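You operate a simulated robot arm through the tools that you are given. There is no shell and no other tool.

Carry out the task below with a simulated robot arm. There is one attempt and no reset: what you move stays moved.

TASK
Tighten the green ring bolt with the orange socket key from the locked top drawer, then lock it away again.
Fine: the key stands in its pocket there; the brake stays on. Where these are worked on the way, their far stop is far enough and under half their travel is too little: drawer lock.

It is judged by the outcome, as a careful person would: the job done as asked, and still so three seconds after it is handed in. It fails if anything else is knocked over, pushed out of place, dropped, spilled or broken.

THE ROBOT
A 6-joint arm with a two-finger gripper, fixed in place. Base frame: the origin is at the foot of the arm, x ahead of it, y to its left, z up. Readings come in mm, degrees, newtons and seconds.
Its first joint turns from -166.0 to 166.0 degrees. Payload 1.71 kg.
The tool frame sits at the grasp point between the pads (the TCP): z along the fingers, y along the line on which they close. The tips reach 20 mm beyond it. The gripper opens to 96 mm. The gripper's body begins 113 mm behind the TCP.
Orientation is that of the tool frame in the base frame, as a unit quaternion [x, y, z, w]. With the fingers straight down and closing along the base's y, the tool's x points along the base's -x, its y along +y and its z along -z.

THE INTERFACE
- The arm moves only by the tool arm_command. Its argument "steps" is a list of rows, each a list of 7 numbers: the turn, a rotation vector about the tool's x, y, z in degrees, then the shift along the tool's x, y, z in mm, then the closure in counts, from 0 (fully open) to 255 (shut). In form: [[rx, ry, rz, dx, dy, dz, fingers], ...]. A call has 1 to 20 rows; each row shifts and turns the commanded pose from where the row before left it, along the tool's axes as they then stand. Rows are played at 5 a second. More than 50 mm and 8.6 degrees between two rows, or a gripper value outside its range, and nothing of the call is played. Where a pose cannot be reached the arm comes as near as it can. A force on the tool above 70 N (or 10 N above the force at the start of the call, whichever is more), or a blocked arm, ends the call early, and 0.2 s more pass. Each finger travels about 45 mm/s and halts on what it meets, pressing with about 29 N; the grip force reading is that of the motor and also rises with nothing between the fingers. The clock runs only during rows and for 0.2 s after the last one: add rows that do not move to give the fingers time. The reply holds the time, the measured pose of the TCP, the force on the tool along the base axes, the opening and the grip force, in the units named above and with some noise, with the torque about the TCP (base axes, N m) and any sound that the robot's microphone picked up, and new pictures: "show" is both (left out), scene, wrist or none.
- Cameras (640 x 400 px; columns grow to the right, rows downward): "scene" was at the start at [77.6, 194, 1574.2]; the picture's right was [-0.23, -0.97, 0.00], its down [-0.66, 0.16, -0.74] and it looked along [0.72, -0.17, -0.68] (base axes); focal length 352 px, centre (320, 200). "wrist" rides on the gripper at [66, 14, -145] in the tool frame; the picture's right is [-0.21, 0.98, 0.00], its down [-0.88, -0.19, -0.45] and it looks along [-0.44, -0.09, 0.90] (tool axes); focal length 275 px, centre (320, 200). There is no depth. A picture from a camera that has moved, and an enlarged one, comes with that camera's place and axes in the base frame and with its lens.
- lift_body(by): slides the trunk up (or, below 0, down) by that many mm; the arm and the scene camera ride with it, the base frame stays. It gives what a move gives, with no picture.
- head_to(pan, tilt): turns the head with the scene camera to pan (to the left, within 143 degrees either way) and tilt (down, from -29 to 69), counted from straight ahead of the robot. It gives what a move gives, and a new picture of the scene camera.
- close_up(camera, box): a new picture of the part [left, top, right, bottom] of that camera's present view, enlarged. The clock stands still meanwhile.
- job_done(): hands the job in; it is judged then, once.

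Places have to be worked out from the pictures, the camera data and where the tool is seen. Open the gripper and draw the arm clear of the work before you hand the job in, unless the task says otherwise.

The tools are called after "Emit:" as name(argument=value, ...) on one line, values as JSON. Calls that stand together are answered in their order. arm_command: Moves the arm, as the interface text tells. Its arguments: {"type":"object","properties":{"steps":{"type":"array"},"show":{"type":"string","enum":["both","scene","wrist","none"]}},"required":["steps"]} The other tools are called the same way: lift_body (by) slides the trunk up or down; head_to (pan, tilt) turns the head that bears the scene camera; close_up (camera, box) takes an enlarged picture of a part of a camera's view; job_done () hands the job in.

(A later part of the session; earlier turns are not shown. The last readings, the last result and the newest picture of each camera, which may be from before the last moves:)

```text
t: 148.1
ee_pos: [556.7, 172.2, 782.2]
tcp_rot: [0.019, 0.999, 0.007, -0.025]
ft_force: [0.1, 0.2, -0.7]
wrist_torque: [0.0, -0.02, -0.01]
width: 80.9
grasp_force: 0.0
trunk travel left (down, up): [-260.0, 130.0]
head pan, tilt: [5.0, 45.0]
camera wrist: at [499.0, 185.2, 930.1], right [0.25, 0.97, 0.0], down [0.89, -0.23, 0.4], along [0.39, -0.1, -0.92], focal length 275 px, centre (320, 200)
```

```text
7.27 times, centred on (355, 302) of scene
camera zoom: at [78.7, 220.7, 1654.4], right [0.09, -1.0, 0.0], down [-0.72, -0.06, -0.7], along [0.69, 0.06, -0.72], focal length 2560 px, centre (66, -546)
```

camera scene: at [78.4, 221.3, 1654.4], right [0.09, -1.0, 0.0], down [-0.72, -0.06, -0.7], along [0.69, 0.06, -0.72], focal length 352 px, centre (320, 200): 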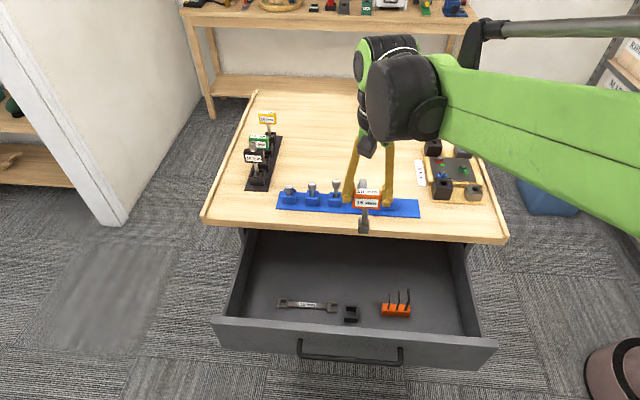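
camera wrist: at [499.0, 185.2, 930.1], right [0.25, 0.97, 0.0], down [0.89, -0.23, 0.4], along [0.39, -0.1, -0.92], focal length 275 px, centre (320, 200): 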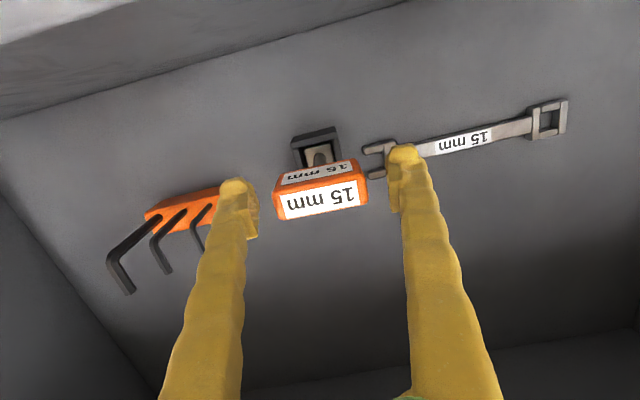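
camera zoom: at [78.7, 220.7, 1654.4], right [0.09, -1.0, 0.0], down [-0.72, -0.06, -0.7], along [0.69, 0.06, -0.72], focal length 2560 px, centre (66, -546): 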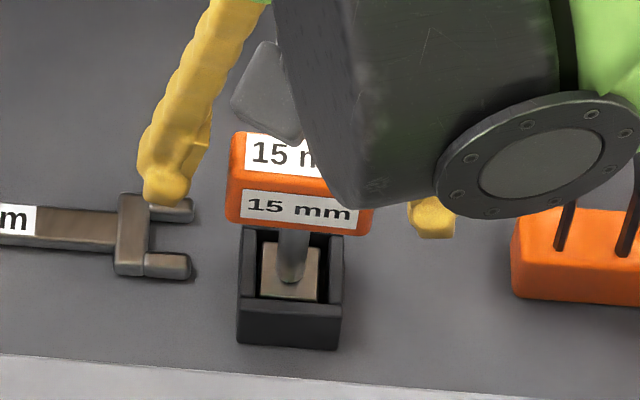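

The key stands upright in its pocket. I'll lift straight away, then move to the front-left of the open drawer to push it shut.

Emit:
arm_command(steps=[[0, 0, 0, 1.0, 0.2, -20, 40], [0, 0, 0, 1.6, 0.3, -30, 40], [0, 0, 0, 2.35, 0.49, -44.9, 40], [0, 0, 0, 2.35, 0.49, -44.9, 40], [0, 0, 0, 2.35, 0.49, -44.9, 40], [0, 0, 0, 2.35, 0.49, -44.9, 40], [0, 0, 0, 2.35, 0.49, -44.9, 40], [0, -3, -2.4, 0, 0, 0, 120], [0, 0, 0, 26, 38, 0, 200], [0, 0, 0, 26, 38, 0, 255], [0, 0, 0, 26, 38, 0, 255], [0, 0, 0, 26, 38, 0, 255], [0, 0, 0, 26, 38, 0, 255], [0, 0, 0, 26, 38, 0, 255], [0, 0, 0, 0, 0, 0, 255]])

```text
t: 151.3
ee_pos: [391.5, 388.5, 1061.5]
tcp_rot: [0.001, 1.0, 0.006, 0.0]
ft_force: [0.3, -0.1, 0.0]
wrist_torque: [0.0, -0.03, -0.01]
width: 0.2
grasp_force: 28.8
trunk travel left (down, up): [-260.0, 130.0]
head pan, tilt: [5.0, 45.0]
camera scene: at [76.9, 215.1, 1651.9], right [0.01, -1.0, 0.0], down [-0.74, -0.01, -0.67], along [0.67, 0.01, -0.74], focal length 352 px, centre (320, 200)
camera wrist: at [326.4, 400.4, 1206.1], right [0.21, 0.98, 0.01], down [0.88, -0.19, 0.44], along [0.44, -0.08, -0.9], focal length 275 px, centre (320, 200)
```

scene: 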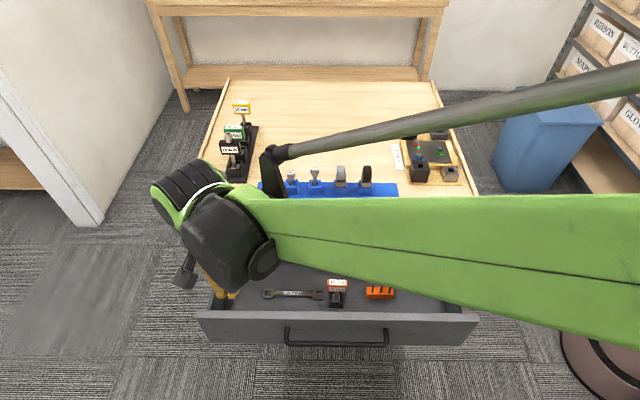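
wrist: 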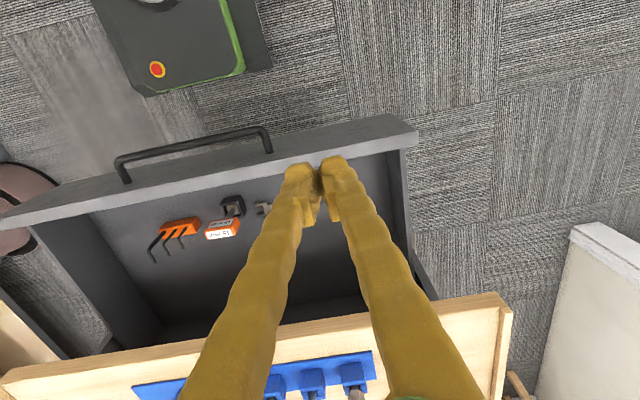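

The drawer front's face is somewhere around x≈415–437. I'll back to x≈375 for safety, descend partway, and check before going below its top edge.

Emit:
arm_command(steps=[[0, 0, 0, 16, 5, 0, 255], [0, 0, 0, 0, 0, 45, 255], [0, 0, 0, 0, 0, 45, 255], [0, 0, 0, 0, 0, 45, 255], [0, 0, 0, 0, 0, 0, 255]])

```text
t: 152.2
ee_pos: [319.0, 336.9, 984.0]
tcp_rot: [0.004, 1.0, 0.007, 0.01]
ft_force: [-1.1, -0.8, 0.2]
wrist_torque: [0.14, -0.05, -0.02]
width: 0.0
grasp_force: 29.2
trunk travel left (down, up): [-260.0, 130.0]
head pan, tilt: [5.0, 45.0]
stopped in row 4: the arm was blocked; the commanded pose is now the measured one
camera scene: at [72.1, 200.7, 1659.2], right [-0.12, -0.99, 0.0], down [-0.68, 0.08, -0.73], along [0.73, -0.09, -0.68], focal length 352 px, centre (320, 200)
camera wrist: at [249.7, 348.3, 1127.4], right [0.21, 0.98, 0.02], down [0.87, -0.2, 0.46], along [0.45, -0.08, -0.89], focal length 275 px, centre (320, 200)
```

scene: 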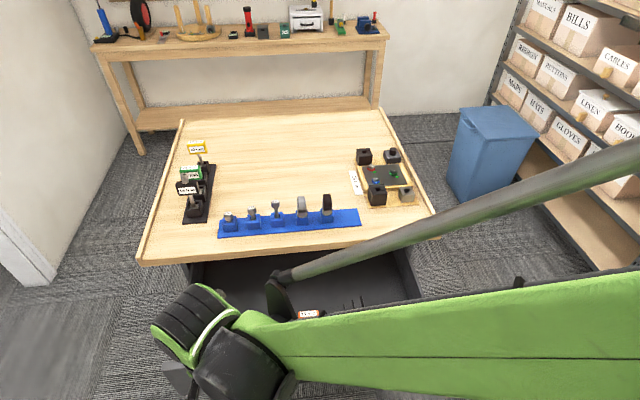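
wrist: 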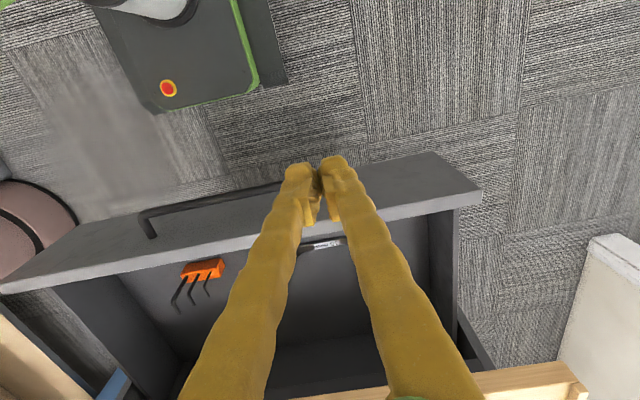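

The arm got blocked folding too close to itself. I'll move back outward and up to a comfortable pose.

Emit:
arm_command(steps=[[0, 0, 0, -25, 20, -15, 255], [0, 0, 0, -25, 20, -15, 255], [0, 0, 0, -25, 20, -15, 255], [0, 0, 0, 0, 30, -15, 255], [0, 0, 0, 0, 0, 0, 255]])

```text
t: 153.6
ee_pos: [365.7, 401.1, 1056.0]
tcp_rot: [0.008, 1.0, 0.008, 0.018]
ft_force: [0.0, -0.4, -0.5]
wrist_torque: [0.12, -0.03, 0.0]
width: 0.1
grasp_force: 29.1
trunk travel left (down, up): [-260.0, 130.0]
head pan, tilt: [5.0, 45.0]
stopped in row 5: the arm was blocked; the commanded pose is now the measured one
camera scene: at [76.6, 197.2, 1664.7], right [-0.16, -0.99, 0.0], down [-0.62, 0.1, -0.78], along [0.77, -0.13, -0.63], focal length 352 px, centre (320, 200)
camera wrist: at [295.5, 413.5, 1199.7], right [0.22, 0.98, 0.02], down [0.86, -0.2, 0.47], along [0.47, -0.08, -0.88], focal length 275 px, centre (320, 200)
```

scene: 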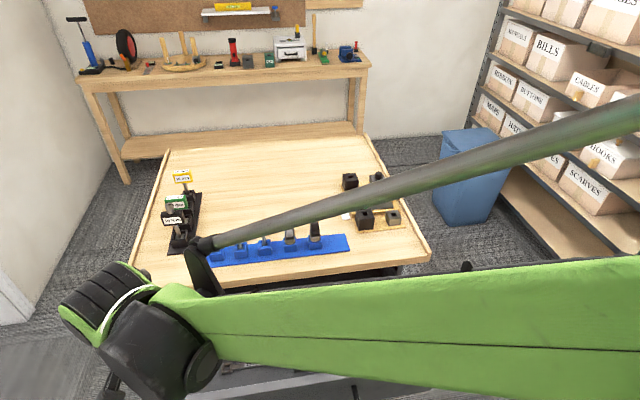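
wrist: 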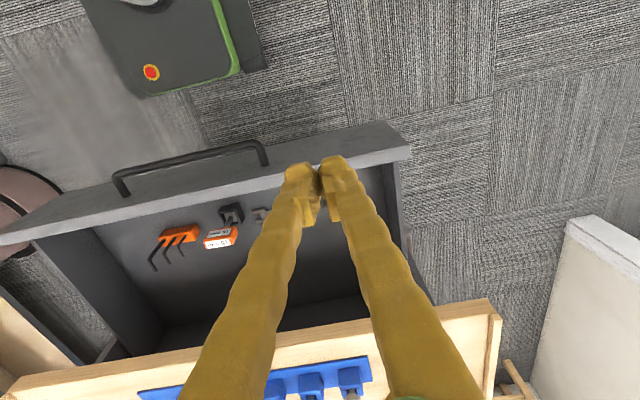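

The forearm is pushing on the head. I'll move well outward over the drawer to free it.

Emit:
arm_command(steps=[[0, 0, 0, -35, 10, -5, 255], [0, 0, 0, -35, 10, -5, 255], [0, 0, 0, -35, 10, -5, 255], [0, 0, 0, -35, 10, -5, 255], [0, 0, 0, 0, 0, 0, 255]], show="none")

Emit:
head_to(pan=5, tilt=45)

```text
t: 154.8
ee_pos: [513.0, 443.4, 1079.9]
tcp_rot: [0.007, 1.0, 0.007, 0.016]
ft_force: [0.8, 1.0, -0.7]
wrist_torque: [-0.02, 0.01, 0.02]
width: 0.0
grasp_force: 29.0
trunk travel left (down, up): [-260.0, 130.0]
head pan, tilt: [5.0, 45.0]
```

```text
t: 155.4
ee_pos: [511.5, 443.7, 1080.2]
tcp_rot: [0.006, 1.0, 0.007, 0.016]
ft_force: [-0.1, -0.5, -0.1]
wrist_torque: [0.03, 0.02, -0.03]
width: 0.0
grasp_force: 29.3
trunk travel left (down, up): [-260.0, 130.0]
head pan, tilt: [5.0, 45.0]
camera scene: at [78.1, 223.8, 1654.3], right [0.13, -0.99, 0.0], down [-0.71, -0.09, -0.69], along [0.69, 0.09, -0.72], focal length 352 px, centre (320, 200)
```

scene: 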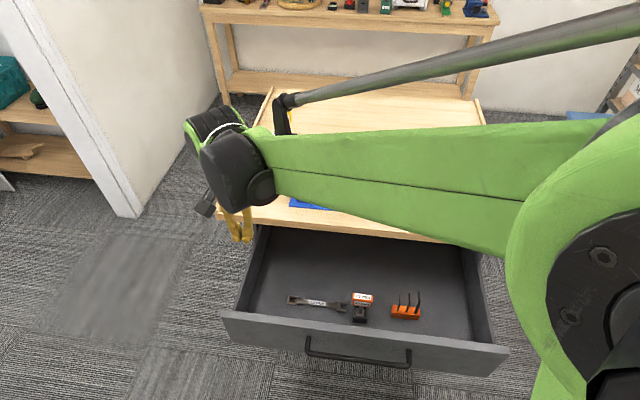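

All contents are still fine. Instead of reaching in front, I'll straddle the drawer's front panel from above with open fingers (closing along x). First turning the tool by −90° here.

Emit:
arm_command(steps=[[0, 1.8, 0, 0, 0, 0, 255], [0, 0, -8.2, 0, 0, 0, 200], [0, 0, -8.2, 0, 0, 0, 150], [0, 0, -8.2, 0, 0, 0, 100], [0, 0, -8.2, 0, 0, 0, 60], [0, 0, -8.2, 0, 0, 0, 40], [0, 0, -8.2, 0, 0, 0, 40], [0, 0, -8.2, 0, 0, 0, 40], [0, 0, -8.2, 0, 0, 0, 40], [0, 0, -8.2, 0, 0, 0, 40], [0, 0, -8.2, 0, 0, 0, 40], [0, 0, -8, 0, 0, 0, 40], [0, 0, 0, 0, 0, 0, 40]])

```text
t: 158.2
ee_pos: [513.0, 444.7, 1079.7]
tcp_rot: [-0.703, 0.711, 0.006, 0.005]
ft_force: [0.1, -0.5, 0.1]
wrist_torque: [0.01, 0.0, 0.01]
width: 80.6
grasp_force: 0.0
trunk travel left (down, up): [-260.0, 130.0]
head pan, tilt: [5.0, 45.0]
camera scene: at [78.5, 220.7, 1654.4], right [0.09, -1.0, 0.0], down [-0.72, -0.06, -0.7], along [0.69, 0.06, -0.72], focal length 352 px, centre (320, 200)
camera wrist: at [497.6, 376.1, 1223.7], right [-0.98, 0.22, 0.0], down [0.2, 0.87, 0.46], along [0.1, 0.45, -0.89], focal length 275 px, centre (320, 200)
```

scene: 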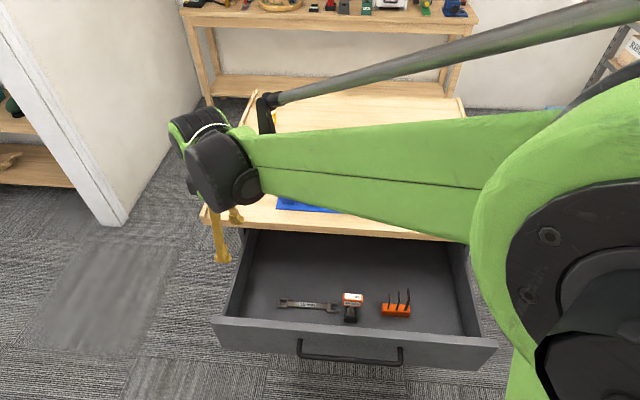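
wrist: 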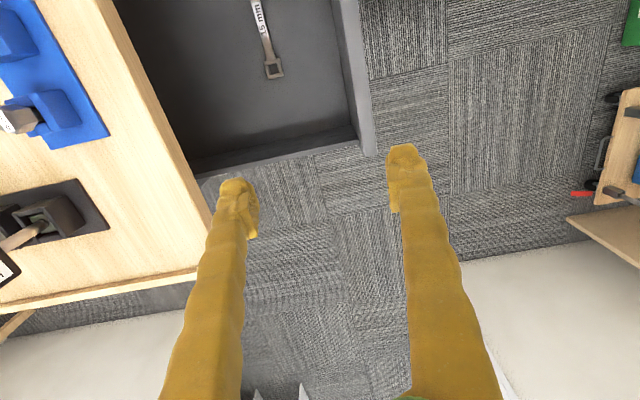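

The front panel's top runs from x≈444 to ~468. I'll move over it at (455, 420) and descend so the fingers straddle it.

Emit:
arm_command(steps=[[0, 0, 0, 12.5, 29, 0, 40], [0, 0, 0, 12.5, 29, 0, 40], [0, 0, 0, 0, 0, 40, 40], [0, 0, 0, 0, 0, 40, 40], [0, 0, 0, 0, 0, 40, 40], [0, 0, 0, 0, 0, 30, 40], [0, 0, 0, 0, 0, 30, 40], [0, 0, 0, 0, 0, 0, 40]])

```text
t: 160.0
ee_pos: [456.7, 421.4, 900.4]
tcp_rot: [-0.702, 0.712, 0.005, 0.005]
ft_force: [0.3, -0.1, -0.3]
wrist_torque: [-0.05, 0.02, 0.02]
width: 80.9
grasp_force: 0.1
trunk travel left (down, up): [-260.0, 130.0]
head pan, tilt: [5.0, 45.0]
camera scene: at [78.9, 221.1, 1654.4], right [0.09, -1.0, 0.0], down [-0.72, -0.06, -0.7], along [0.69, 0.06, -0.72], focal length 352 px, centre (320, 200)
camera wrist: at [440.5, 354.0, 1044.2], right [-0.98, 0.22, 0.0], down [0.2, 0.87, 0.46], along [0.1, 0.45, -0.89], focal length 275 px, centre (320, 200)
```

scene: 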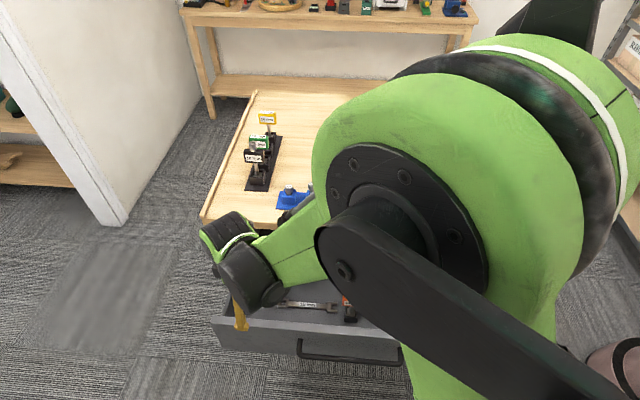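
wrist: 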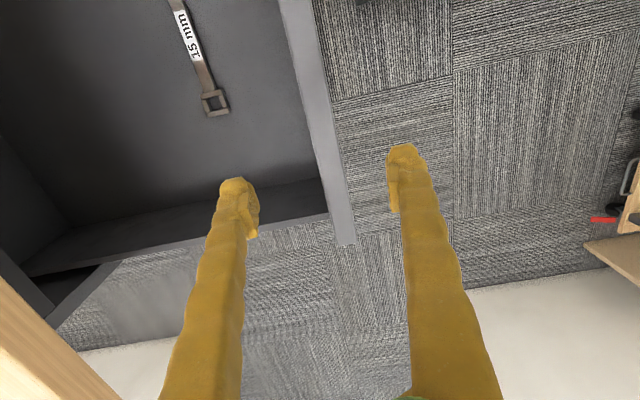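

The panel lies between the fingers. Descending to straddle it.

Emit:
arm_command(steps=[[0, 0, 0, 0, 5, 25, 40], [0, 0, 0, 0, 0, 25, 40], [0, 0, 0, 0, 0, 18, 40], [0, 0, 0, 0, 0, 0, 40]], show="wrist")

```text
t: 161.0
ee_pos: [449.9, 425.0, 831.0]
tcp_rot: [-0.702, 0.712, 0.005, 0.005]
ft_force: [-0.4, -0.4, 0.6]
wrist_torque: [-0.01, 0.0, 0.0]
width: 81.0
grasp_force: 0.1
trunk travel left (down, up): [-260.0, 130.0]
head pan, tilt: [5.0, 45.0]
camera wrist: at [435.3, 355.7, 974.8], right [-0.98, 0.22, 0.0], down [0.2, 0.87, 0.46], along [0.1, 0.45, -0.89], focal length 275 px, centre (320, 200)
```

wrist: 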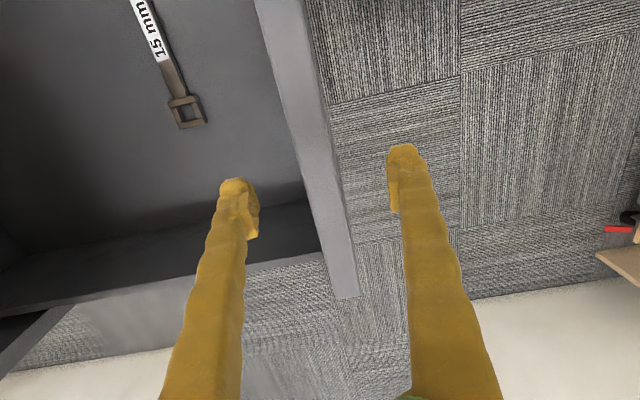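

Straddling the panel. I'll narrow the fingers loosely around it and push the drawer in smoothly at ~50 mm/s.

Emit:
arm_command(steps=[[0, 0, 0, 0, 0, 0, 165], [0, 0, 0, 0, 0, 0, 165], [0, 0, 0, 0, 0, 0, 165], [0, 0, 0, 0, -4, 0, 165], [0, 0, 0, 0, -6, 0, 165], [0, 0, 0, 0, -8, 0, 165], [0, 0, 0, 0, -10, 0, 165], [0, 0, 0, 0, -10, 0, 165], [0, 0, 0, 0, -10, 0, 165], [0, 0, 0, 0, -10, 0, 165], [0, 0, 0, 0, -10, 0, 165], [0, 0, 0, 0, -10, 0, 165], [0, 0, 0, 0, -10, 0, 165], [0, 0, 0, 0, -8, 0, 165], [0, 0, 0, 0, -5, 0, 165], [0, 0, 0, 0, 0, 0, 165]])

```text
t: 164.4
ee_pos: [550.2, 421.6, 830.0]
tcp_rot: [-0.702, 0.712, 0.005, 0.005]
ft_force: [-2.1, 0.9, 0.3]
wrist_torque: [0.03, 0.06, 0.0]
width: 35.0
grasp_force: 0.8
trunk travel left (down, up): [-260.0, 130.0]
head pan, tilt: [5.0, 45.0]
camera scene: at [78.5, 220.8, 1654.5], right [0.09, -1.0, 0.0], down [-0.72, -0.06, -0.7], along [0.69, 0.06, -0.72], focal length 352 px, centre (320, 200)
camera wrist: at [534.8, 353.8, 975.1], right [-0.98, 0.22, 0.0], down [0.2, 0.87, 0.46], along [0.1, 0.45, -0.89], focal length 275 px, centre (320, 200)
```

scene: 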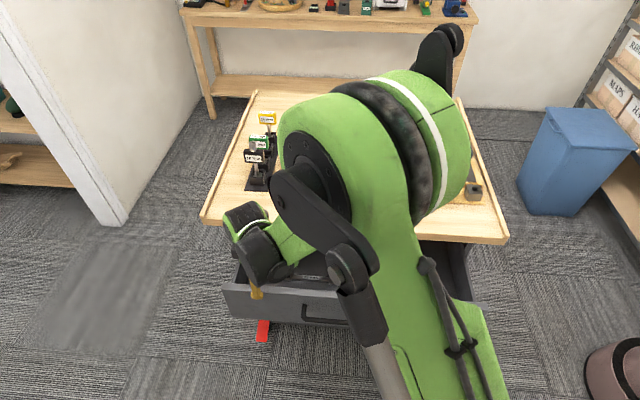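
wrist: 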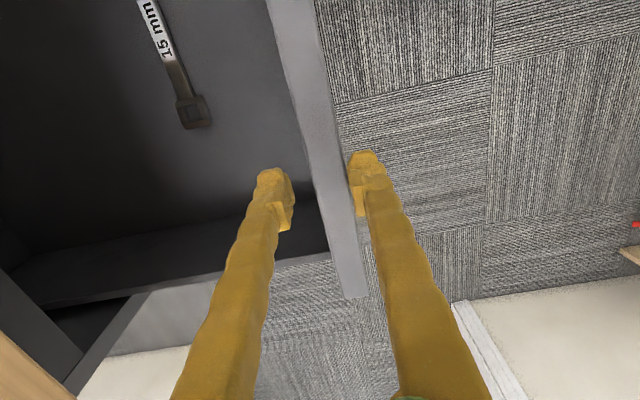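

The drawer follows smoothly. Continuing 60 mm more, keeping the gripper in front of the desk edge.

Emit:
arm_command(steps=[[0, 0, 0, 0, -5, 0, 165], [0, 0, 0, 0, -8, 0, 165], [0, 0, 0, 0, -10, 0, 165], [0, 0, 0, 0, -10, 0, 165], [0, 0, 0, 0, -10, 0, 165], [0, 0, 0, 0, -8, 0, 165], [0, 0, 0, 0, -6, 0, 165], [0, 0, 0, 0, -3, 0, 165], [0, 0, 0, 0, 0, 0, 165]])

```text
t: 166.4
ee_pos: [610.7, 422.4, 832.7]
tcp_rot: [-0.702, 0.713, 0.005, 0.005]
ft_force: [-3.0, 0.5, -1.0]
wrist_torque: [0.01, 0.06, -0.01]
width: 35.8
grasp_force: 1.0
trunk travel left (down, up): [-260.0, 130.0]
head pan, tilt: [5.0, 45.0]
camera scene: at [78.5, 220.8, 1654.5], right [0.09, -1.0, 0.0], down [-0.72, -0.06, -0.7], along [0.69, 0.06, -0.72], focal length 352 px, centre (320, 200)
camera wrist: at [595.0, 353.8, 976.0], right [-0.98, 0.22, 0.0], down [0.2, 0.87, 0.46], along [0.1, 0.45, -0.89], focal length 275 px, centre (320, 200)
```

scene: 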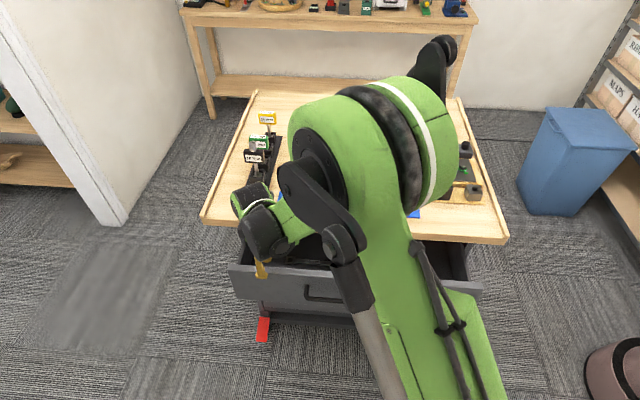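
wrist: 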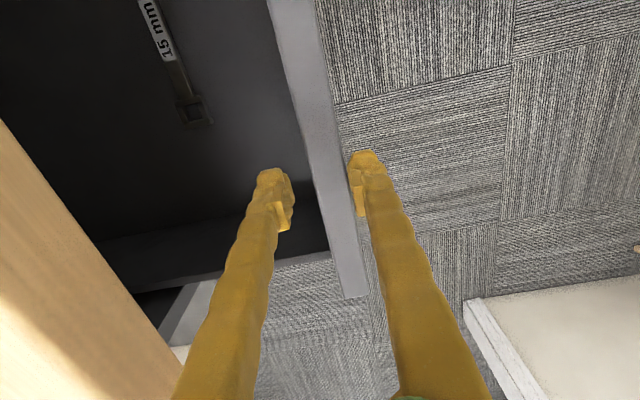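

Drawer face is now at x≈593, about 183 mm to go. I'll lift out and swing the tool forward-pointing to push it the rest of the way from the front.

Emit:
arm_command(steps=[[0, 0, 0, 0, 0, 0, 60], [0, 0, 0, 0, 0, 0, 60], [0, 0, 0, 0, 0, -40, 60], [0, 0, 0, 0, 0, -45, 60], [0, 0, 0, 0, 0, -45, 60], [0, 0, 0, 0, 0, -45, 100], [0, 0, 0, 0, 0, -45, 200], [0, 0, 0, 0, 0, -40, 255], [0, 0, 0, 18, 30, 0, 255], [0, 0, 0, 18, 30, 0, 255], [0, 0, 0, 18, 30, 0, 255], [0, 0, 0, 0, 0, 0, 255]], show="scene")

Emit:
arm_command(steps=[[0, 0, 8.2, 0, 0, 0, 255], [0, 0, 8.2, 0, 0, 0, 255], [0, 0, 8.2, 0, 0, 0, 255], [0, 0, 8.2, 0, 0, 0, 255], [0, 0, 8.2, 0, 0, 0, 255], [0, 0, 8.2, 0, 0, 0, 255], [0, 0, 8.2, 0, 0, 0, 255], [0, 0, 8.2, 0, 0, 0, 255], [0, 0, 8.2, 0, 0, 0, 255], [0, 0, 8.2, 0, 0, 0, 255], [0, 0, 8, 0, 0, 0, 255], [0, -8, 0, 0, 0, 0, 255], [0, -8, 0, 0, 0, 0, 255], [0, -8, 0, 0, 0, 0, 255], [0, -8, 0, 0, 0, 0, 255], [0, -8, 0, 0, 0, 0, 255], [0, -8, 0, 0, 0, 0, 255], [0, -8, 0, 0, 0, 0, 255], [0, 0, 0, 0, 0, 0, 255]])

```text
t: 169.0
ee_pos: [517.5, 364.2, 1091.6]
tcp_rot: [-0.702, 0.712, 0.005, 0.005]
ft_force: [-0.1, -0.5, 0.0]
wrist_torque: [0.02, -0.02, 0.01]
width: 0.0
grasp_force: 28.9
trunk travel left (down, up): [-260.0, 130.0]
head pan, tilt: [5.0, 45.0]
camera scene: at [77.9, 220.2, 1654.5], right [0.09, -1.0, 0.0], down [-0.72, -0.06, -0.7], along [0.69, 0.06, -0.72], focal length 352 px, centre (320, 200)
```

scene: 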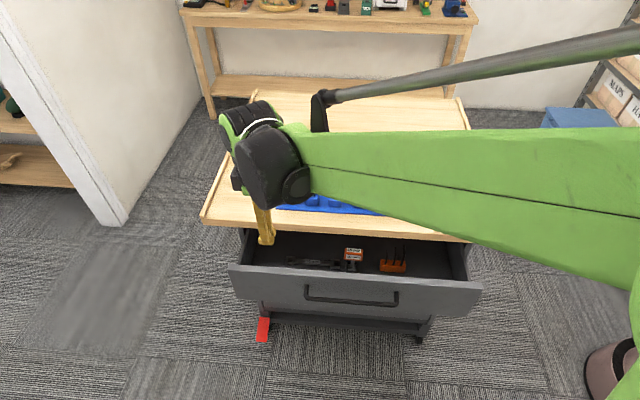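

```text
t: 173.0
ee_pos: [511.0, 352.4, 1093.0]
tcp_rot: [0.009, 0.882, 0.003, 0.471]
ft_force: [0.4, 0.3, -0.7]
wrist_torque: [-0.05, 0.03, 0.02]
width: 0.2
grasp_force: 29.1
trunk travel left (down, up): [-260.0, 130.0]
head pan, tilt: [5.0, 45.0]
camera scene: at [75.8, 203.2, 1651.2], right [-0.13, -0.99, 0.0], down [-0.74, 0.1, -0.67], along [0.66, -0.09, -0.75], focal length 352 px, centre (320, 200)
camera wrist: at [353.4, 366.7, 1118.1], right [0.13, 0.97, 0.18], down [0.12, -0.2, 0.97], along [0.98, -0.1, -0.14], focal length 275 px, centre (320, 200)
```

scene: 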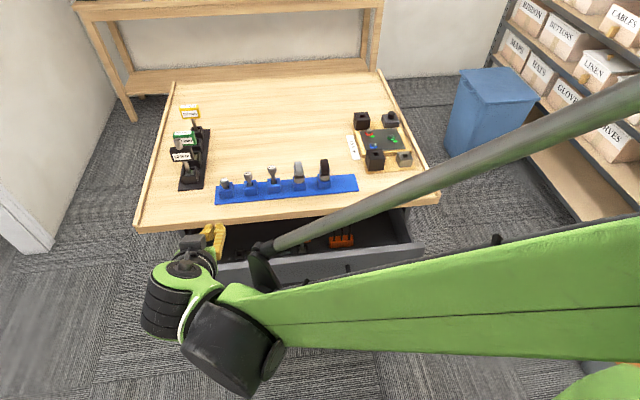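
wrist: 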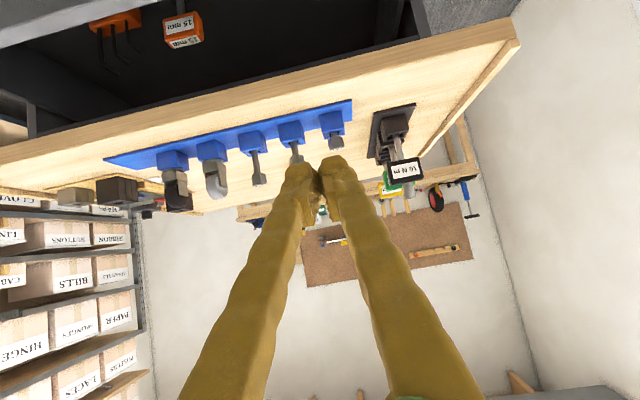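

Tool is pitched forward in front of the drawer's left part. Lowering the trunk in two stages.

Emit:
lift_body(by=-140)

Emit:
lift_body(by=-120)

Emit:
arm_command(steps=[[0, 0, 0, 0, 0, 0, 255]])

```text
t: 174.6
ee_pos: [514.8, 357.4, 951.3]
tcp_rot: [0.009, 0.883, 0.003, 0.469]
ft_force: [-0.2, 0.6, 0.2]
wrist_torque: [0.0, 0.03, 0.04]
width: 0.0
grasp_force: 29.1
trunk travel left (down, up): [-120.0, 270.0]
head pan, tilt: [5.0, 45.0]
```

```text
t: 176.1
ee_pos: [517.2, 360.3, 829.8]
tcp_rot: [0.009, 0.883, 0.003, 0.47]
ft_force: [-0.5, 0.2, 0.5]
wrist_torque: [0.01, -0.04, -0.02]
width: 0.1
grasp_force: 29.6
trunk travel left (down, up): [0.0, 390.0]
head pan, tilt: [5.0, 45.0]
```

```text
t: 176.5
ee_pos: [517.5, 362.2, 830.2]
tcp_rot: [0.009, 0.883, 0.003, 0.47]
ft_force: [-0.8, -0.2, 0.5]
wrist_torque: [-0.01, 0.0, 0.03]
width: 0.3
grasp_force: 29.1
trunk travel left (down, up): [0.0, 390.0]
head pan, tilt: [5.0, 45.0]
camera scene: at [75.6, 199.8, 1398.4], right [-0.17, -0.99, 0.0], down [-0.67, 0.11, -0.73], along [0.72, -0.12, -0.68], focal length 352 px, centre (320, 200)
camera wrist: at [360.3, 376.8, 857.1], right [0.13, 0.97, 0.18], down [0.12, -0.2, 0.97], along [0.98, -0.1, -0.14], focal length 275 px, centre (320, 200)
```

scene: 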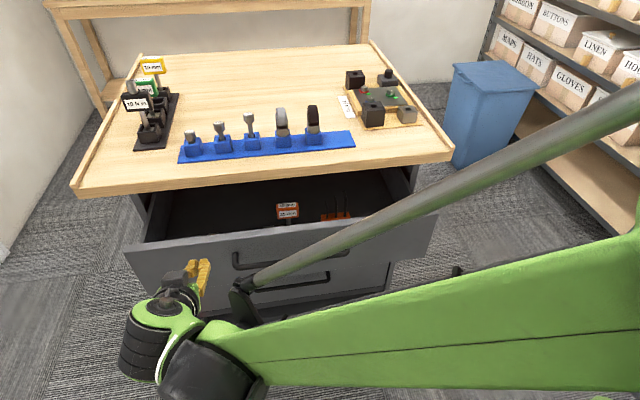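
wrist: 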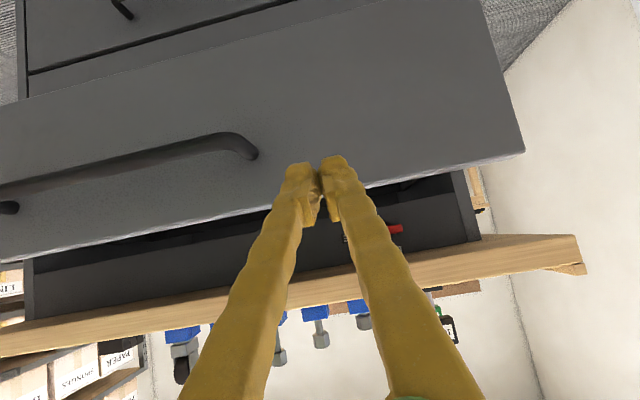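

The closed fingertips face the drawer front. I'll flatten the pitch for desk clearance, lower to mid-face, and push inward slowly.

Emit:
arm_command(steps=[[0, -7.5, 0, 0, 0, 0, 255], [0, -7.5, 0, 0, 0, 0, 255], [0, 0, 0, 23.6, 0, 8.2, 255], [0, 0, 0, -4.9, 0, 14.2, 255], [0, 0, 0, -4.9, 0, 14.2, 255], [0, 0, 0, -3.3, 0, 9.45, 255], [0, 0, 0, -2.6, 0, 7.6, 255], [0, 0, 0, -2.6, 0, 7.6, 255], [0, 0, 0, -3.3, 0, 9.45, 255], [0, 0, 0, -3.3, 0, 9.45, 255], [0, 0, 0, -3.3, 0, 9.45, 255], [0, 0, 0, -3.3, 0, 9.45, 255], [0, 0, 0, 0, 0, 0, 255]])

```text
t: 179.3
ee_pos: [616.1, 363.6, 806.0]
tcp_rot: [0.01, 0.814, 0.001, 0.581]
ft_force: [-0.3, 0.1, 0.1]
wrist_torque: [0.03, 0.0, -0.01]
width: 0.0
grasp_force: 28.9
trunk travel left (down, up): [0.0, 390.0]
head pan, tilt: [5.0, 45.0]
camera scene: at [74.4, 220.7, 1394.5], right [0.09, -1.0, 0.0], down [-0.72, -0.06, -0.7], along [0.69, 0.06, -0.72], focal length 352 px, centre (320, 200)
camera wrist: at [456.4, 379.3, 790.8], right [0.08, 0.97, 0.21], down [-0.14, -0.2, 0.97], along [0.99, -0.11, 0.12], focal length 275 px, centre (320, 200)
```

scene: 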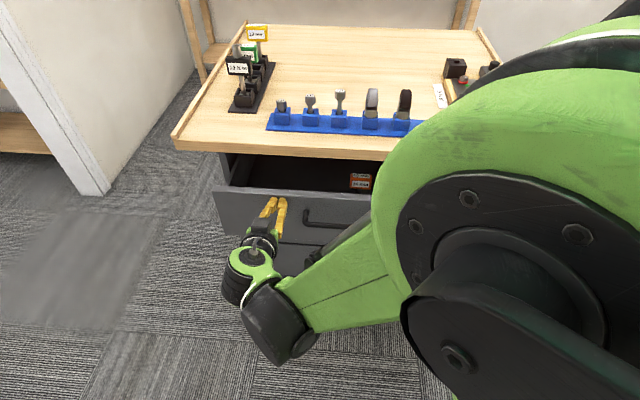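
wrist: 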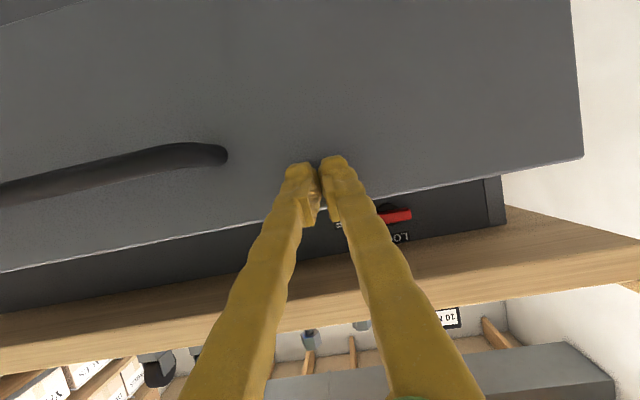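

Still free-moving. Continuing the push toward the closed position.

Emit:
arm_command(steps=[[0, 0, 0, -3.3, 0, 9.45, 255], [0, 0, 0, -3.3, 0, 9.45, 255], [0, 0, 0, -3.3, 0, 9.45, 255], [0, 0, 0, -3.3, 0, 9.45, 255], [0, 0, 0, -3.3, 0, 9.45, 255], [0, 0, 0, -3.3, 0, 9.45, 255], [0, 0, 0, -3.3, 0, 9.45, 255], [0, 0, 0, -3.3, 0, 9.45, 255], [0, 0, 0, -3.3, 0, 9.45, 255], [0, 0, 0, -3.3, 0, 9.45, 255], [0, 0, 0, -2, 0, 5.7, 255], [0, 0, 0, 0, 0, 0, 255]])

```text
t: 181.9
ee_pos: [720.1, 361.2, 805.8]
tcp_rot: [0.009, 0.814, 0.002, 0.581]
ft_force: [0.6, 0.7, -0.9]
wrist_torque: [0.01, -0.02, 0.01]
width: 0.0
grasp_force: 28.9
trunk travel left (down, up): [0.0, 390.0]
head pan, tilt: [5.0, 45.0]
camera scene: at [74.5, 220.7, 1394.5], right [0.09, -1.0, 0.0], down [-0.72, -0.06, -0.7], along [0.69, 0.06, -0.72], focal length 352 px, centre (320, 200)
camera wrist: at [561.9, 377.2, 792.0], right [0.08, 0.97, 0.21], down [-0.14, -0.2, 0.97], along [0.99, -0.11, 0.12], focal length 275 px, centre (320, 200)
```

scene: 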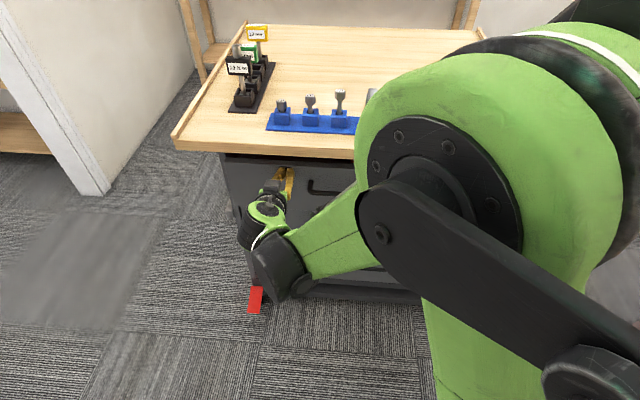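
wrist: 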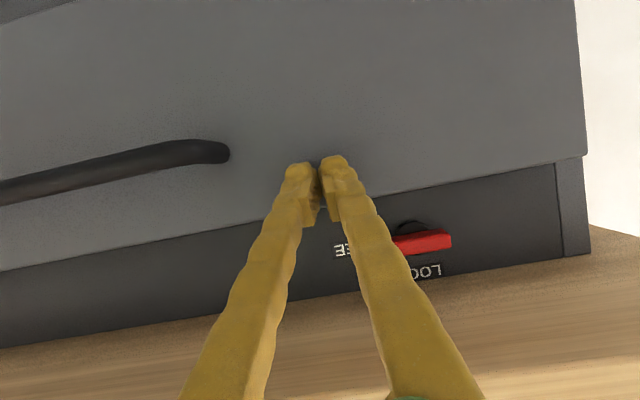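

The drawer has followed to about 37 mm from closed. Final slow push until it meets its stop.

Emit:
arm_command(steps=[[0, 0, 0, -2, 0, 5.7, 255], [0, 0, 0, -2, 0, 5.7, 255], [0, 0, 0, -2, 0, 5.7, 255], [0, 0, 0, -2, 0, 5.7, 255], [0, 0, 0, -2, 0, 5.7, 255], [0, 0, 0, -1.3, 0, 3.8, 255], [0, 0, 0, -1, 0, 2.8, 255], [0, 0, 0, -0.7, 0, 1.9, 255], [0, 0, 0, 0, 0, 0, 255]], show="wrist")

```text
t: 183.9
ee_pos: [757.8, 360.7, 806.4]
tcp_rot: [0.01, 0.814, 0.002, 0.581]
ft_force: [-47.9, -6.9, -18.7]
wrist_torque: [0.04, 0.34, -0.05]
width: 5.9
grasp_force: 29.2
trunk travel left (down, up): [0.0, 390.0]
head pan, tilt: [5.0, 45.0]
camera wrist: at [599.3, 376.8, 791.8], right [0.08, 0.97, 0.21], down [-0.14, -0.2, 0.97], along [0.99, -0.11, 0.12], focal length 275 px, centre (320, 200)
```

wrist: 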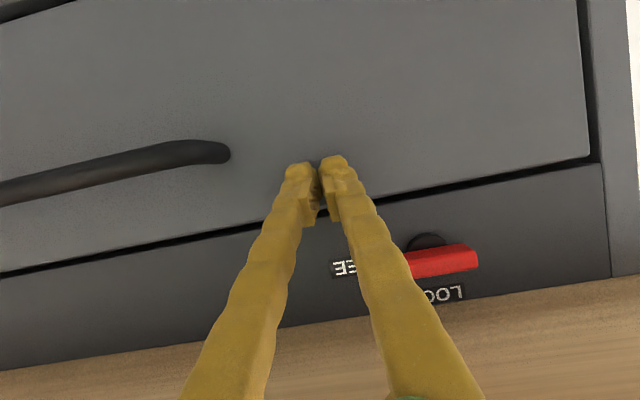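

The drawer is closed against its stop. I'll back off and prepare the level grip on the lock wing, turning the tool +85° as it was when I released it.

Emit:
arm_command(steps=[[0, 0, 0, 12, 0, -35, 255], [0, 0, 0, 12, 0, -35, 255], [0, 0, 0, 15, 0, -42, 200], [0, -6.3, 0, 0, 0, 0, 170], [0, -6.3, 0, 0, 0, 0, 170], [0, -6.4, 0, 0, 0, 0, 170], [0, 0, 0, -28, 29, 0, 170], [0, 0, 0, -28, 29, 0, 170], [0, 0, 0, 0, 0, 0, 170]], show="none")

Emit:
arm_command(steps=[[0, 0, 8.5, 0, 0, 0, 170], [0, 0, 8.5, 0, 0, 0, 170], [0, 0, 8.5, 0, 0, 0, 170], [0, 0, 8.5, 0, 0, 0, 170], [0, 0, 8.5, 0, 0, 0, 170], [0, 0, 8.5, 0, 0, 0, 170], [0, 0, 8.5, 0, 0, 0, 170], [0, 0, 8.5, 0, 0, 0, 170], [0, 0, 8.5, 0, 0, 0, 170], [0, 0, 8.5, 0, 0, 0, 170], [0, 0, 0, 0, 0, 0, 170]])

```text
t: 185.9
ee_pos: [643.0, 420.2, 863.0]
tcp_rot: [0.01, 0.707, 0.0, 0.707]
ft_force: [-0.3, -0.1, -0.2]
wrist_torque: [-0.01, -0.04, 0.0]
width: 32.2
grasp_force: 0.0
trunk travel left (down, up): [0.0, 390.0]
head pan, tilt: [5.0, 45.0]
```

```text
t: 188.3
ee_pos: [642.2, 418.4, 863.4]
tcp_rot: [0.484, 0.53, 0.462, 0.521]
ft_force: [-0.7, -0.1, 0.9]
wrist_torque: [0.03, -0.02, 0.02]
width: 32.0
grasp_force: 0.1
trunk travel left (down, up): [0.0, 390.0]
head pan, tilt: [5.0, 45.0]
camera scene: at [74.4, 220.8, 1394.5], right [0.09, -1.0, 0.0], down [-0.72, -0.06, -0.7], along [0.69, 0.06, -0.72], focal length 352 px, centre (320, 200)
camera wrist: at [498.9, 487.3, 873.2], right [0.03, -0.1, 0.99], down [-0.46, -0.89, -0.08], along [0.89, -0.45, -0.07], focal length 275 px, centre (320, 200)
```

scene: 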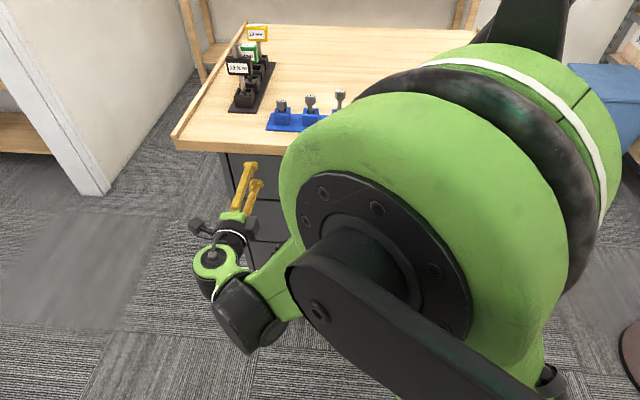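
wrist: 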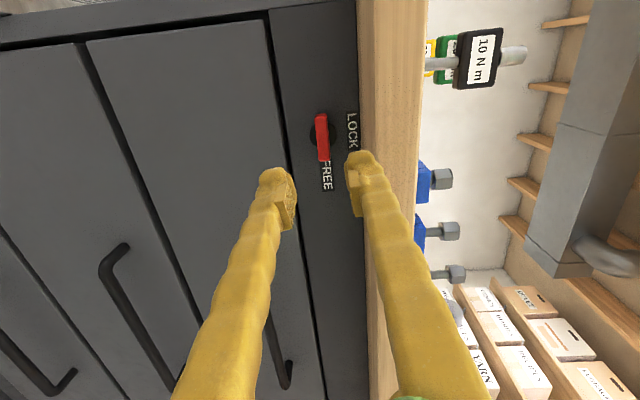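

The drawer front sits flush. The wing is between the fingers' lines; I'll centre slightly (+3 mm y, +2 mm z) and advance to the same grip depth as before (x≈751).

Emit:
arm_command(steps=[[0, 0, 0, 3, 2, 25, 170], [0, 0, 0, 0, 0, 30, 170], [0, 0, 0, 0, 0, 25, 170], [0, 0, 0, 0, 0, 15, 170], [0, 0, 0, 0, 0, 0, 170]], show="wrist")

Emit:
close_up(camera="wrist", box=[220, 80, 420, 260])

```text
t: 189.5
ee_pos: [736.6, 422.3, 864.2]
tcp_rot: [0.484, 0.53, 0.464, 0.52]
ft_force: [-0.2, -0.3, -0.7]
wrist_torque: [0.01, 0.01, 0.01]
width: 32.2
grasp_force: 0.1
trunk travel left (down, up): [0.0, 390.0]
head pan, tilt: [5.0, 45.0]
camera wrist: at [593.5, 490.5, 875.1], right [0.03, -0.11, 0.99], down [-0.46, -0.89, -0.08], along [0.89, -0.45, -0.07], focal length 275 px, centre (320, 200)
```

wrist: 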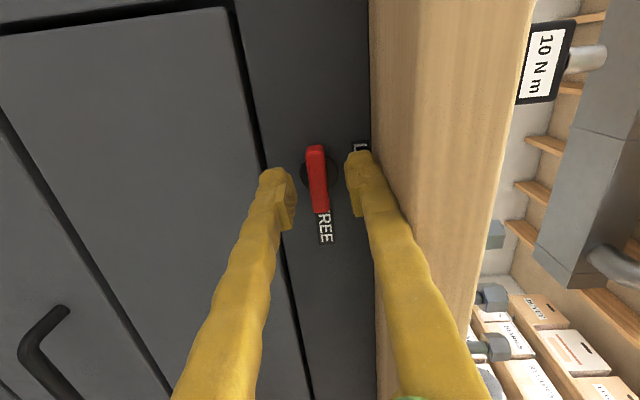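

```text
2.22 times, centred on (320, 170) of wrist
camera zoom: at [593.5, 490.5, 875.1], right [0.03, -0.11, 0.99], down [-0.46, -0.89, -0.08], along [0.89, -0.45, -0.07], focal length 612 px, centre (320, 267)
```

zoom: 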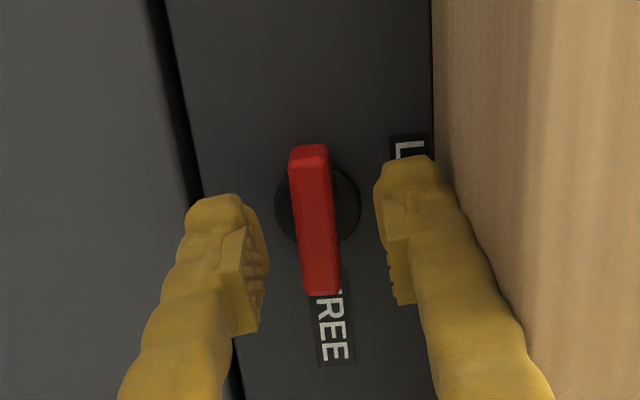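

Well centred. Advancing the last 14 mm and closing on the wing.

Emit:
arm_command(steps=[[0, 0, 0, 0, 0, 8, 170], [0, 0, 0, 0, 0, 7, 170], [0, 0, 0, 0, 0, 0, 255], [0, 0, 0, 0, 0, 0, 255], [0, 0, 0, 0, 0, 0, 255]], show="wrist")

```text
t: 190.7
ee_pos: [752.2, 421.3, 863.4]
tcp_rot: [0.485, 0.53, 0.463, 0.519]
ft_force: [-10.6, -11.7, -28.3]
wrist_torque: [0.08, 0.38, -0.23]
width: 11.2
grasp_force: 35.2
trunk travel left (down, up): [0.0, 390.0]
head pan, tilt: [5.0, 45.0]
camera wrist: at [608.8, 489.0, 873.8], right [0.03, -0.11, 0.99], down [-0.46, -0.88, -0.08], along [0.89, -0.45, -0.08], focal length 275 px, centre (320, 200)
```

wrist: 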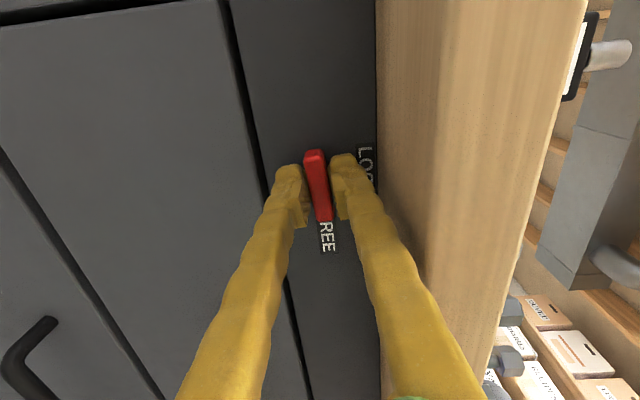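

Gripped (11 mm). Turning counter-clockwise back toward LOCK.

Emit:
arm_command(steps=[[0, 0, -5, 0, 0, -0.5, 255], [0, 0, -5, 0, 0, 0, 255], [0, 0, -5, 0, 0, 0, 255], [0, 0, -5, 0, 0, 0, 255], [0, 0, -5, 0, 0, 0, 255], [0, 0, -5, 0, 0, 0, 255], [0, 0, -5, 0, 0, 0, 255], [0, 0, -5, 0, 0, 0, 255], [0, 0, -5, 0, 0, 0, 255]], show="wrist")

```text
t: 191.9
ee_pos: [742.4, 418.2, 870.3]
tcp_rot: [0.376, 0.595, 0.367, 0.608]
ft_force: [22.8, -26.1, -66.8]
wrist_torque: [-0.31, 0.61, -0.36]
width: 23.4
grasp_force: 35.2
trunk travel left (down, up): [0.0, 390.0]
head pan, tilt: [5.0, 45.0]
stopped in row 5: the force on the tool passed its limit at 71 N (the readings are from after the stop); the commanded pose is now the measured one
camera wrist: at [598.3, 485.5, 851.8], right [0.0, 0.25, 0.97], down [-0.47, -0.86, 0.22], along [0.89, -0.45, 0.12], focal length 275 px, centre (320, 200)
```

wrist: 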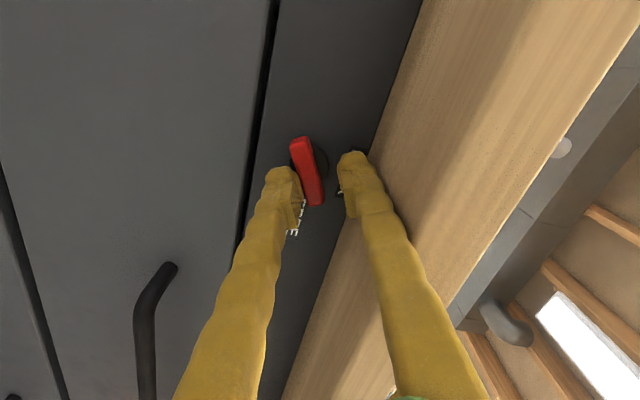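

The grip slipped as the hand rode upward (z=870) and the force limit stopped it. I'll open, back off slightly, and re-centre on the wing.

Emit:
arm_command(steps=[[0, 0, 0, 0, 0, 0, 165], [0, 0, 0, 0, 0, 0, 165], [0, 0, 0, 0, 0, -10, 165], [0, 0, 0, 0, 0, -10, 165], [0, 0, 0, 0, 0, 0, 165]], show="wrist")

Emit:
close_up(camera="wrist", box=[220, 80, 420, 260])

```text
t: 192.4
ee_pos: [730.4, 419.0, 878.1]
tcp_rot: [0.375, 0.591, 0.37, 0.611]
ft_force: [30.9, 6.3, -97.1]
wrist_torque: [-0.5, -4.13, -0.43]
width: 2.3
grasp_force: 0.0
trunk travel left (down, up): [0.0, 390.0]
head pan, tilt: [5.0, 45.0]
stopped in row 2: the force on the tool passed its limit at 87 N (the readings are from after the stop); the commanded pose is now the measured one
camera wrist: at [586.3, 487.2, 857.7], right [-0.01, 0.25, 0.97], down [-0.47, -0.86, 0.22], along [0.88, -0.45, 0.13], focal length 275 px, centre (320, 200)
```

wrist: 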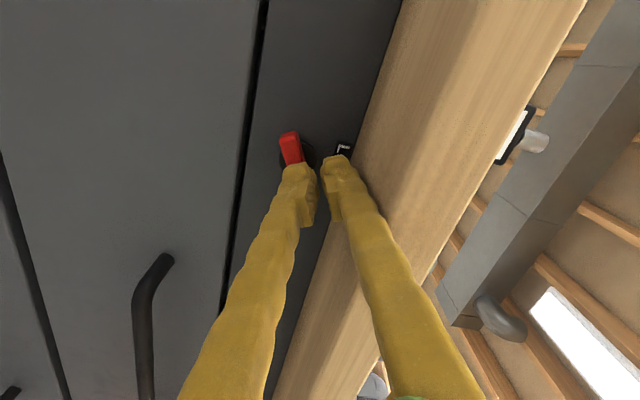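

```text
2.22 times, centred on (320, 170) of wrist
camera zoom: at [586.3, 487.2, 857.7], right [-0.01, 0.25, 0.97], down [-0.47, -0.86, 0.22], along [0.88, -0.45, 0.13], focal length 612 px, centre (320, 267)
```

zoom: 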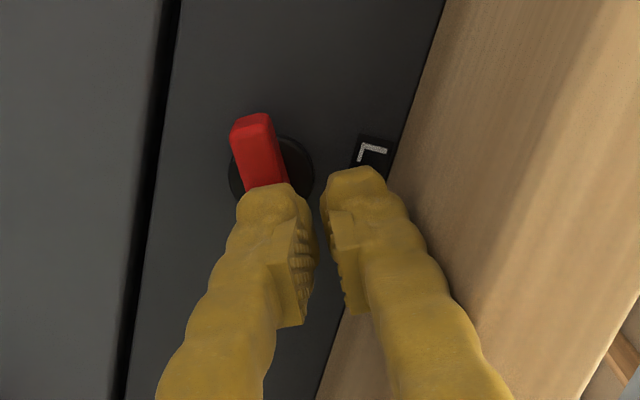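

The upper finger is pressing up against the desk's underside edge (contact ~43 mm behind the TCP). I'll move down and back out at once.

Emit:
arm_command(steps=[[0, 0, 0, 2.7, -5.4, -3, 255], [0, 0, 0, 2.7, -5.4, -8, 255], [0, 0, 0, 1.3, -2.7, -15, 255], [0, 0, 0, 0, 0, -20, 255], [0, 0, 0, 0, 0, 0, 255]], show="wrist")

Emit:
close_up(camera="wrist", box=[220, 60, 420, 220])

```text
t: 193.6
ee_pos: [679.1, 420.2, 868.4]
tcp_rot: [0.373, 0.589, 0.371, 0.613]
ft_force: [-0.2, -0.2, 0.6]
wrist_torque: [0.01, -0.02, 0.01]
width: 0.0
grasp_force: 28.9
trunk travel left (down, up): [0.0, 390.0]
head pan, tilt: [5.0, 45.0]
camera wrist: at [535.6, 487.0, 846.6], right [-0.02, 0.25, 0.97], down [-0.47, -0.86, 0.21], along [0.88, -0.45, 0.14], focal length 275 px, centre (320, 200)
```

wrist: 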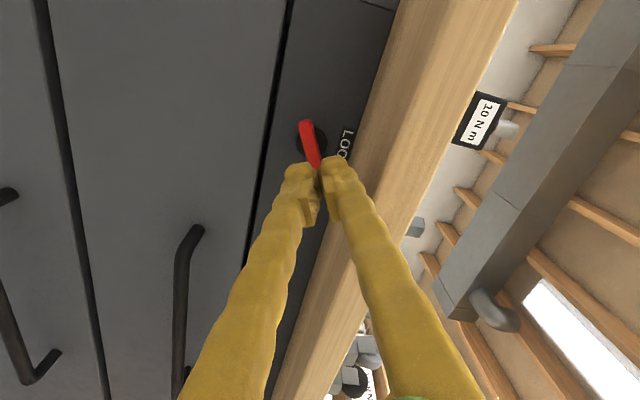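

```text
2.50 times, centred on (320, 140) of wrist
camera zoom: at [535.6, 487.0, 846.6], right [-0.02, 0.25, 0.97], down [-0.47, -0.86, 0.21], along [0.88, -0.45, 0.14], focal length 688 px, centre (320, 350)
```

zoom: 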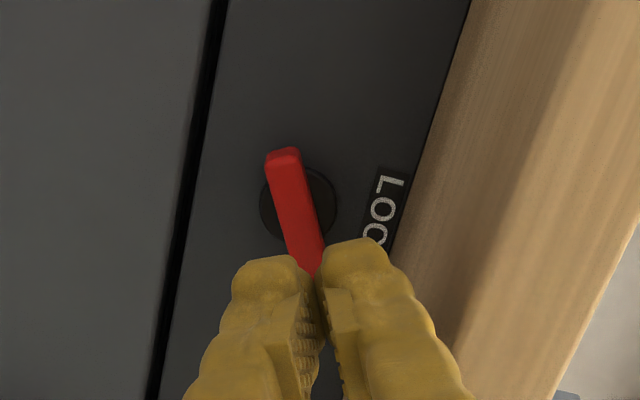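

Free again; the wing is ~21° toward LOCK and parallel to the tool. The pivot is about 6 mm along tool x and −6 mm along tool y from my axis, so I'll re-centre, use a narrower opening (24 mm) to stay clear of the desk, and approach.

Emit:
arm_command(steps=[[0, 0, 0, 5.5, -6, 0, 190], [0, 0, 0, 0, 0, 0, 190], [0, 0, 0, 0, 0, 25, 190], [0, 0, 0, 0, 0, 20, 190], [0, 0, 0, 0, 0, 0, 190]], show="wrist")

Emit:
close_up(camera="wrist", box=[220, 80, 420, 240])

```text
t: 194.8
ee_pos: [724.7, 420.4, 862.1]
tcp_rot: [0.374, 0.589, 0.371, 0.614]
ft_force: [-0.5, 0.2, -0.1]
wrist_torque: [-0.01, 0.02, 0.01]
width: 24.5
grasp_force: 0.0
trunk travel left (down, up): [0.0, 390.0]
head pan, tilt: [5.0, 45.0]
camera wrist: at [580.9, 487.2, 841.5], right [-0.02, 0.25, 0.97], down [-0.47, -0.86, 0.21], along [0.88, -0.45, 0.14], focal length 275 px, centre (320, 200)
```

wrist: 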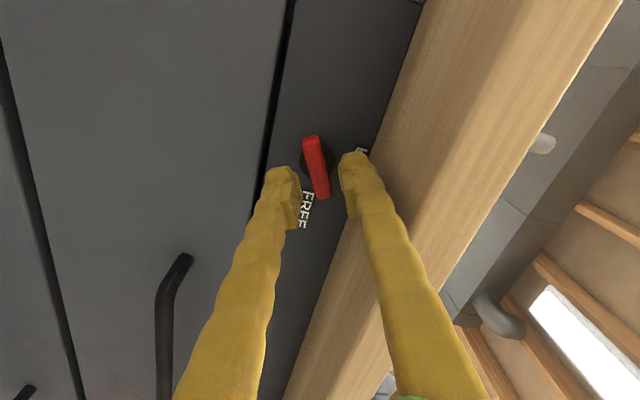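

```text
2.50 times, centred on (320, 160) of wrist
camera zoom: at [580.9, 487.2, 841.5], right [-0.02, 0.25, 0.97], down [-0.47, -0.86, 0.21], along [0.88, -0.45, 0.14], focal length 688 px, centre (320, 300)
```

zoom: 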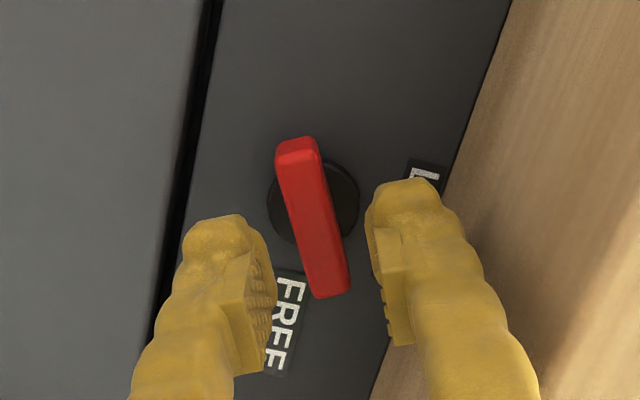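

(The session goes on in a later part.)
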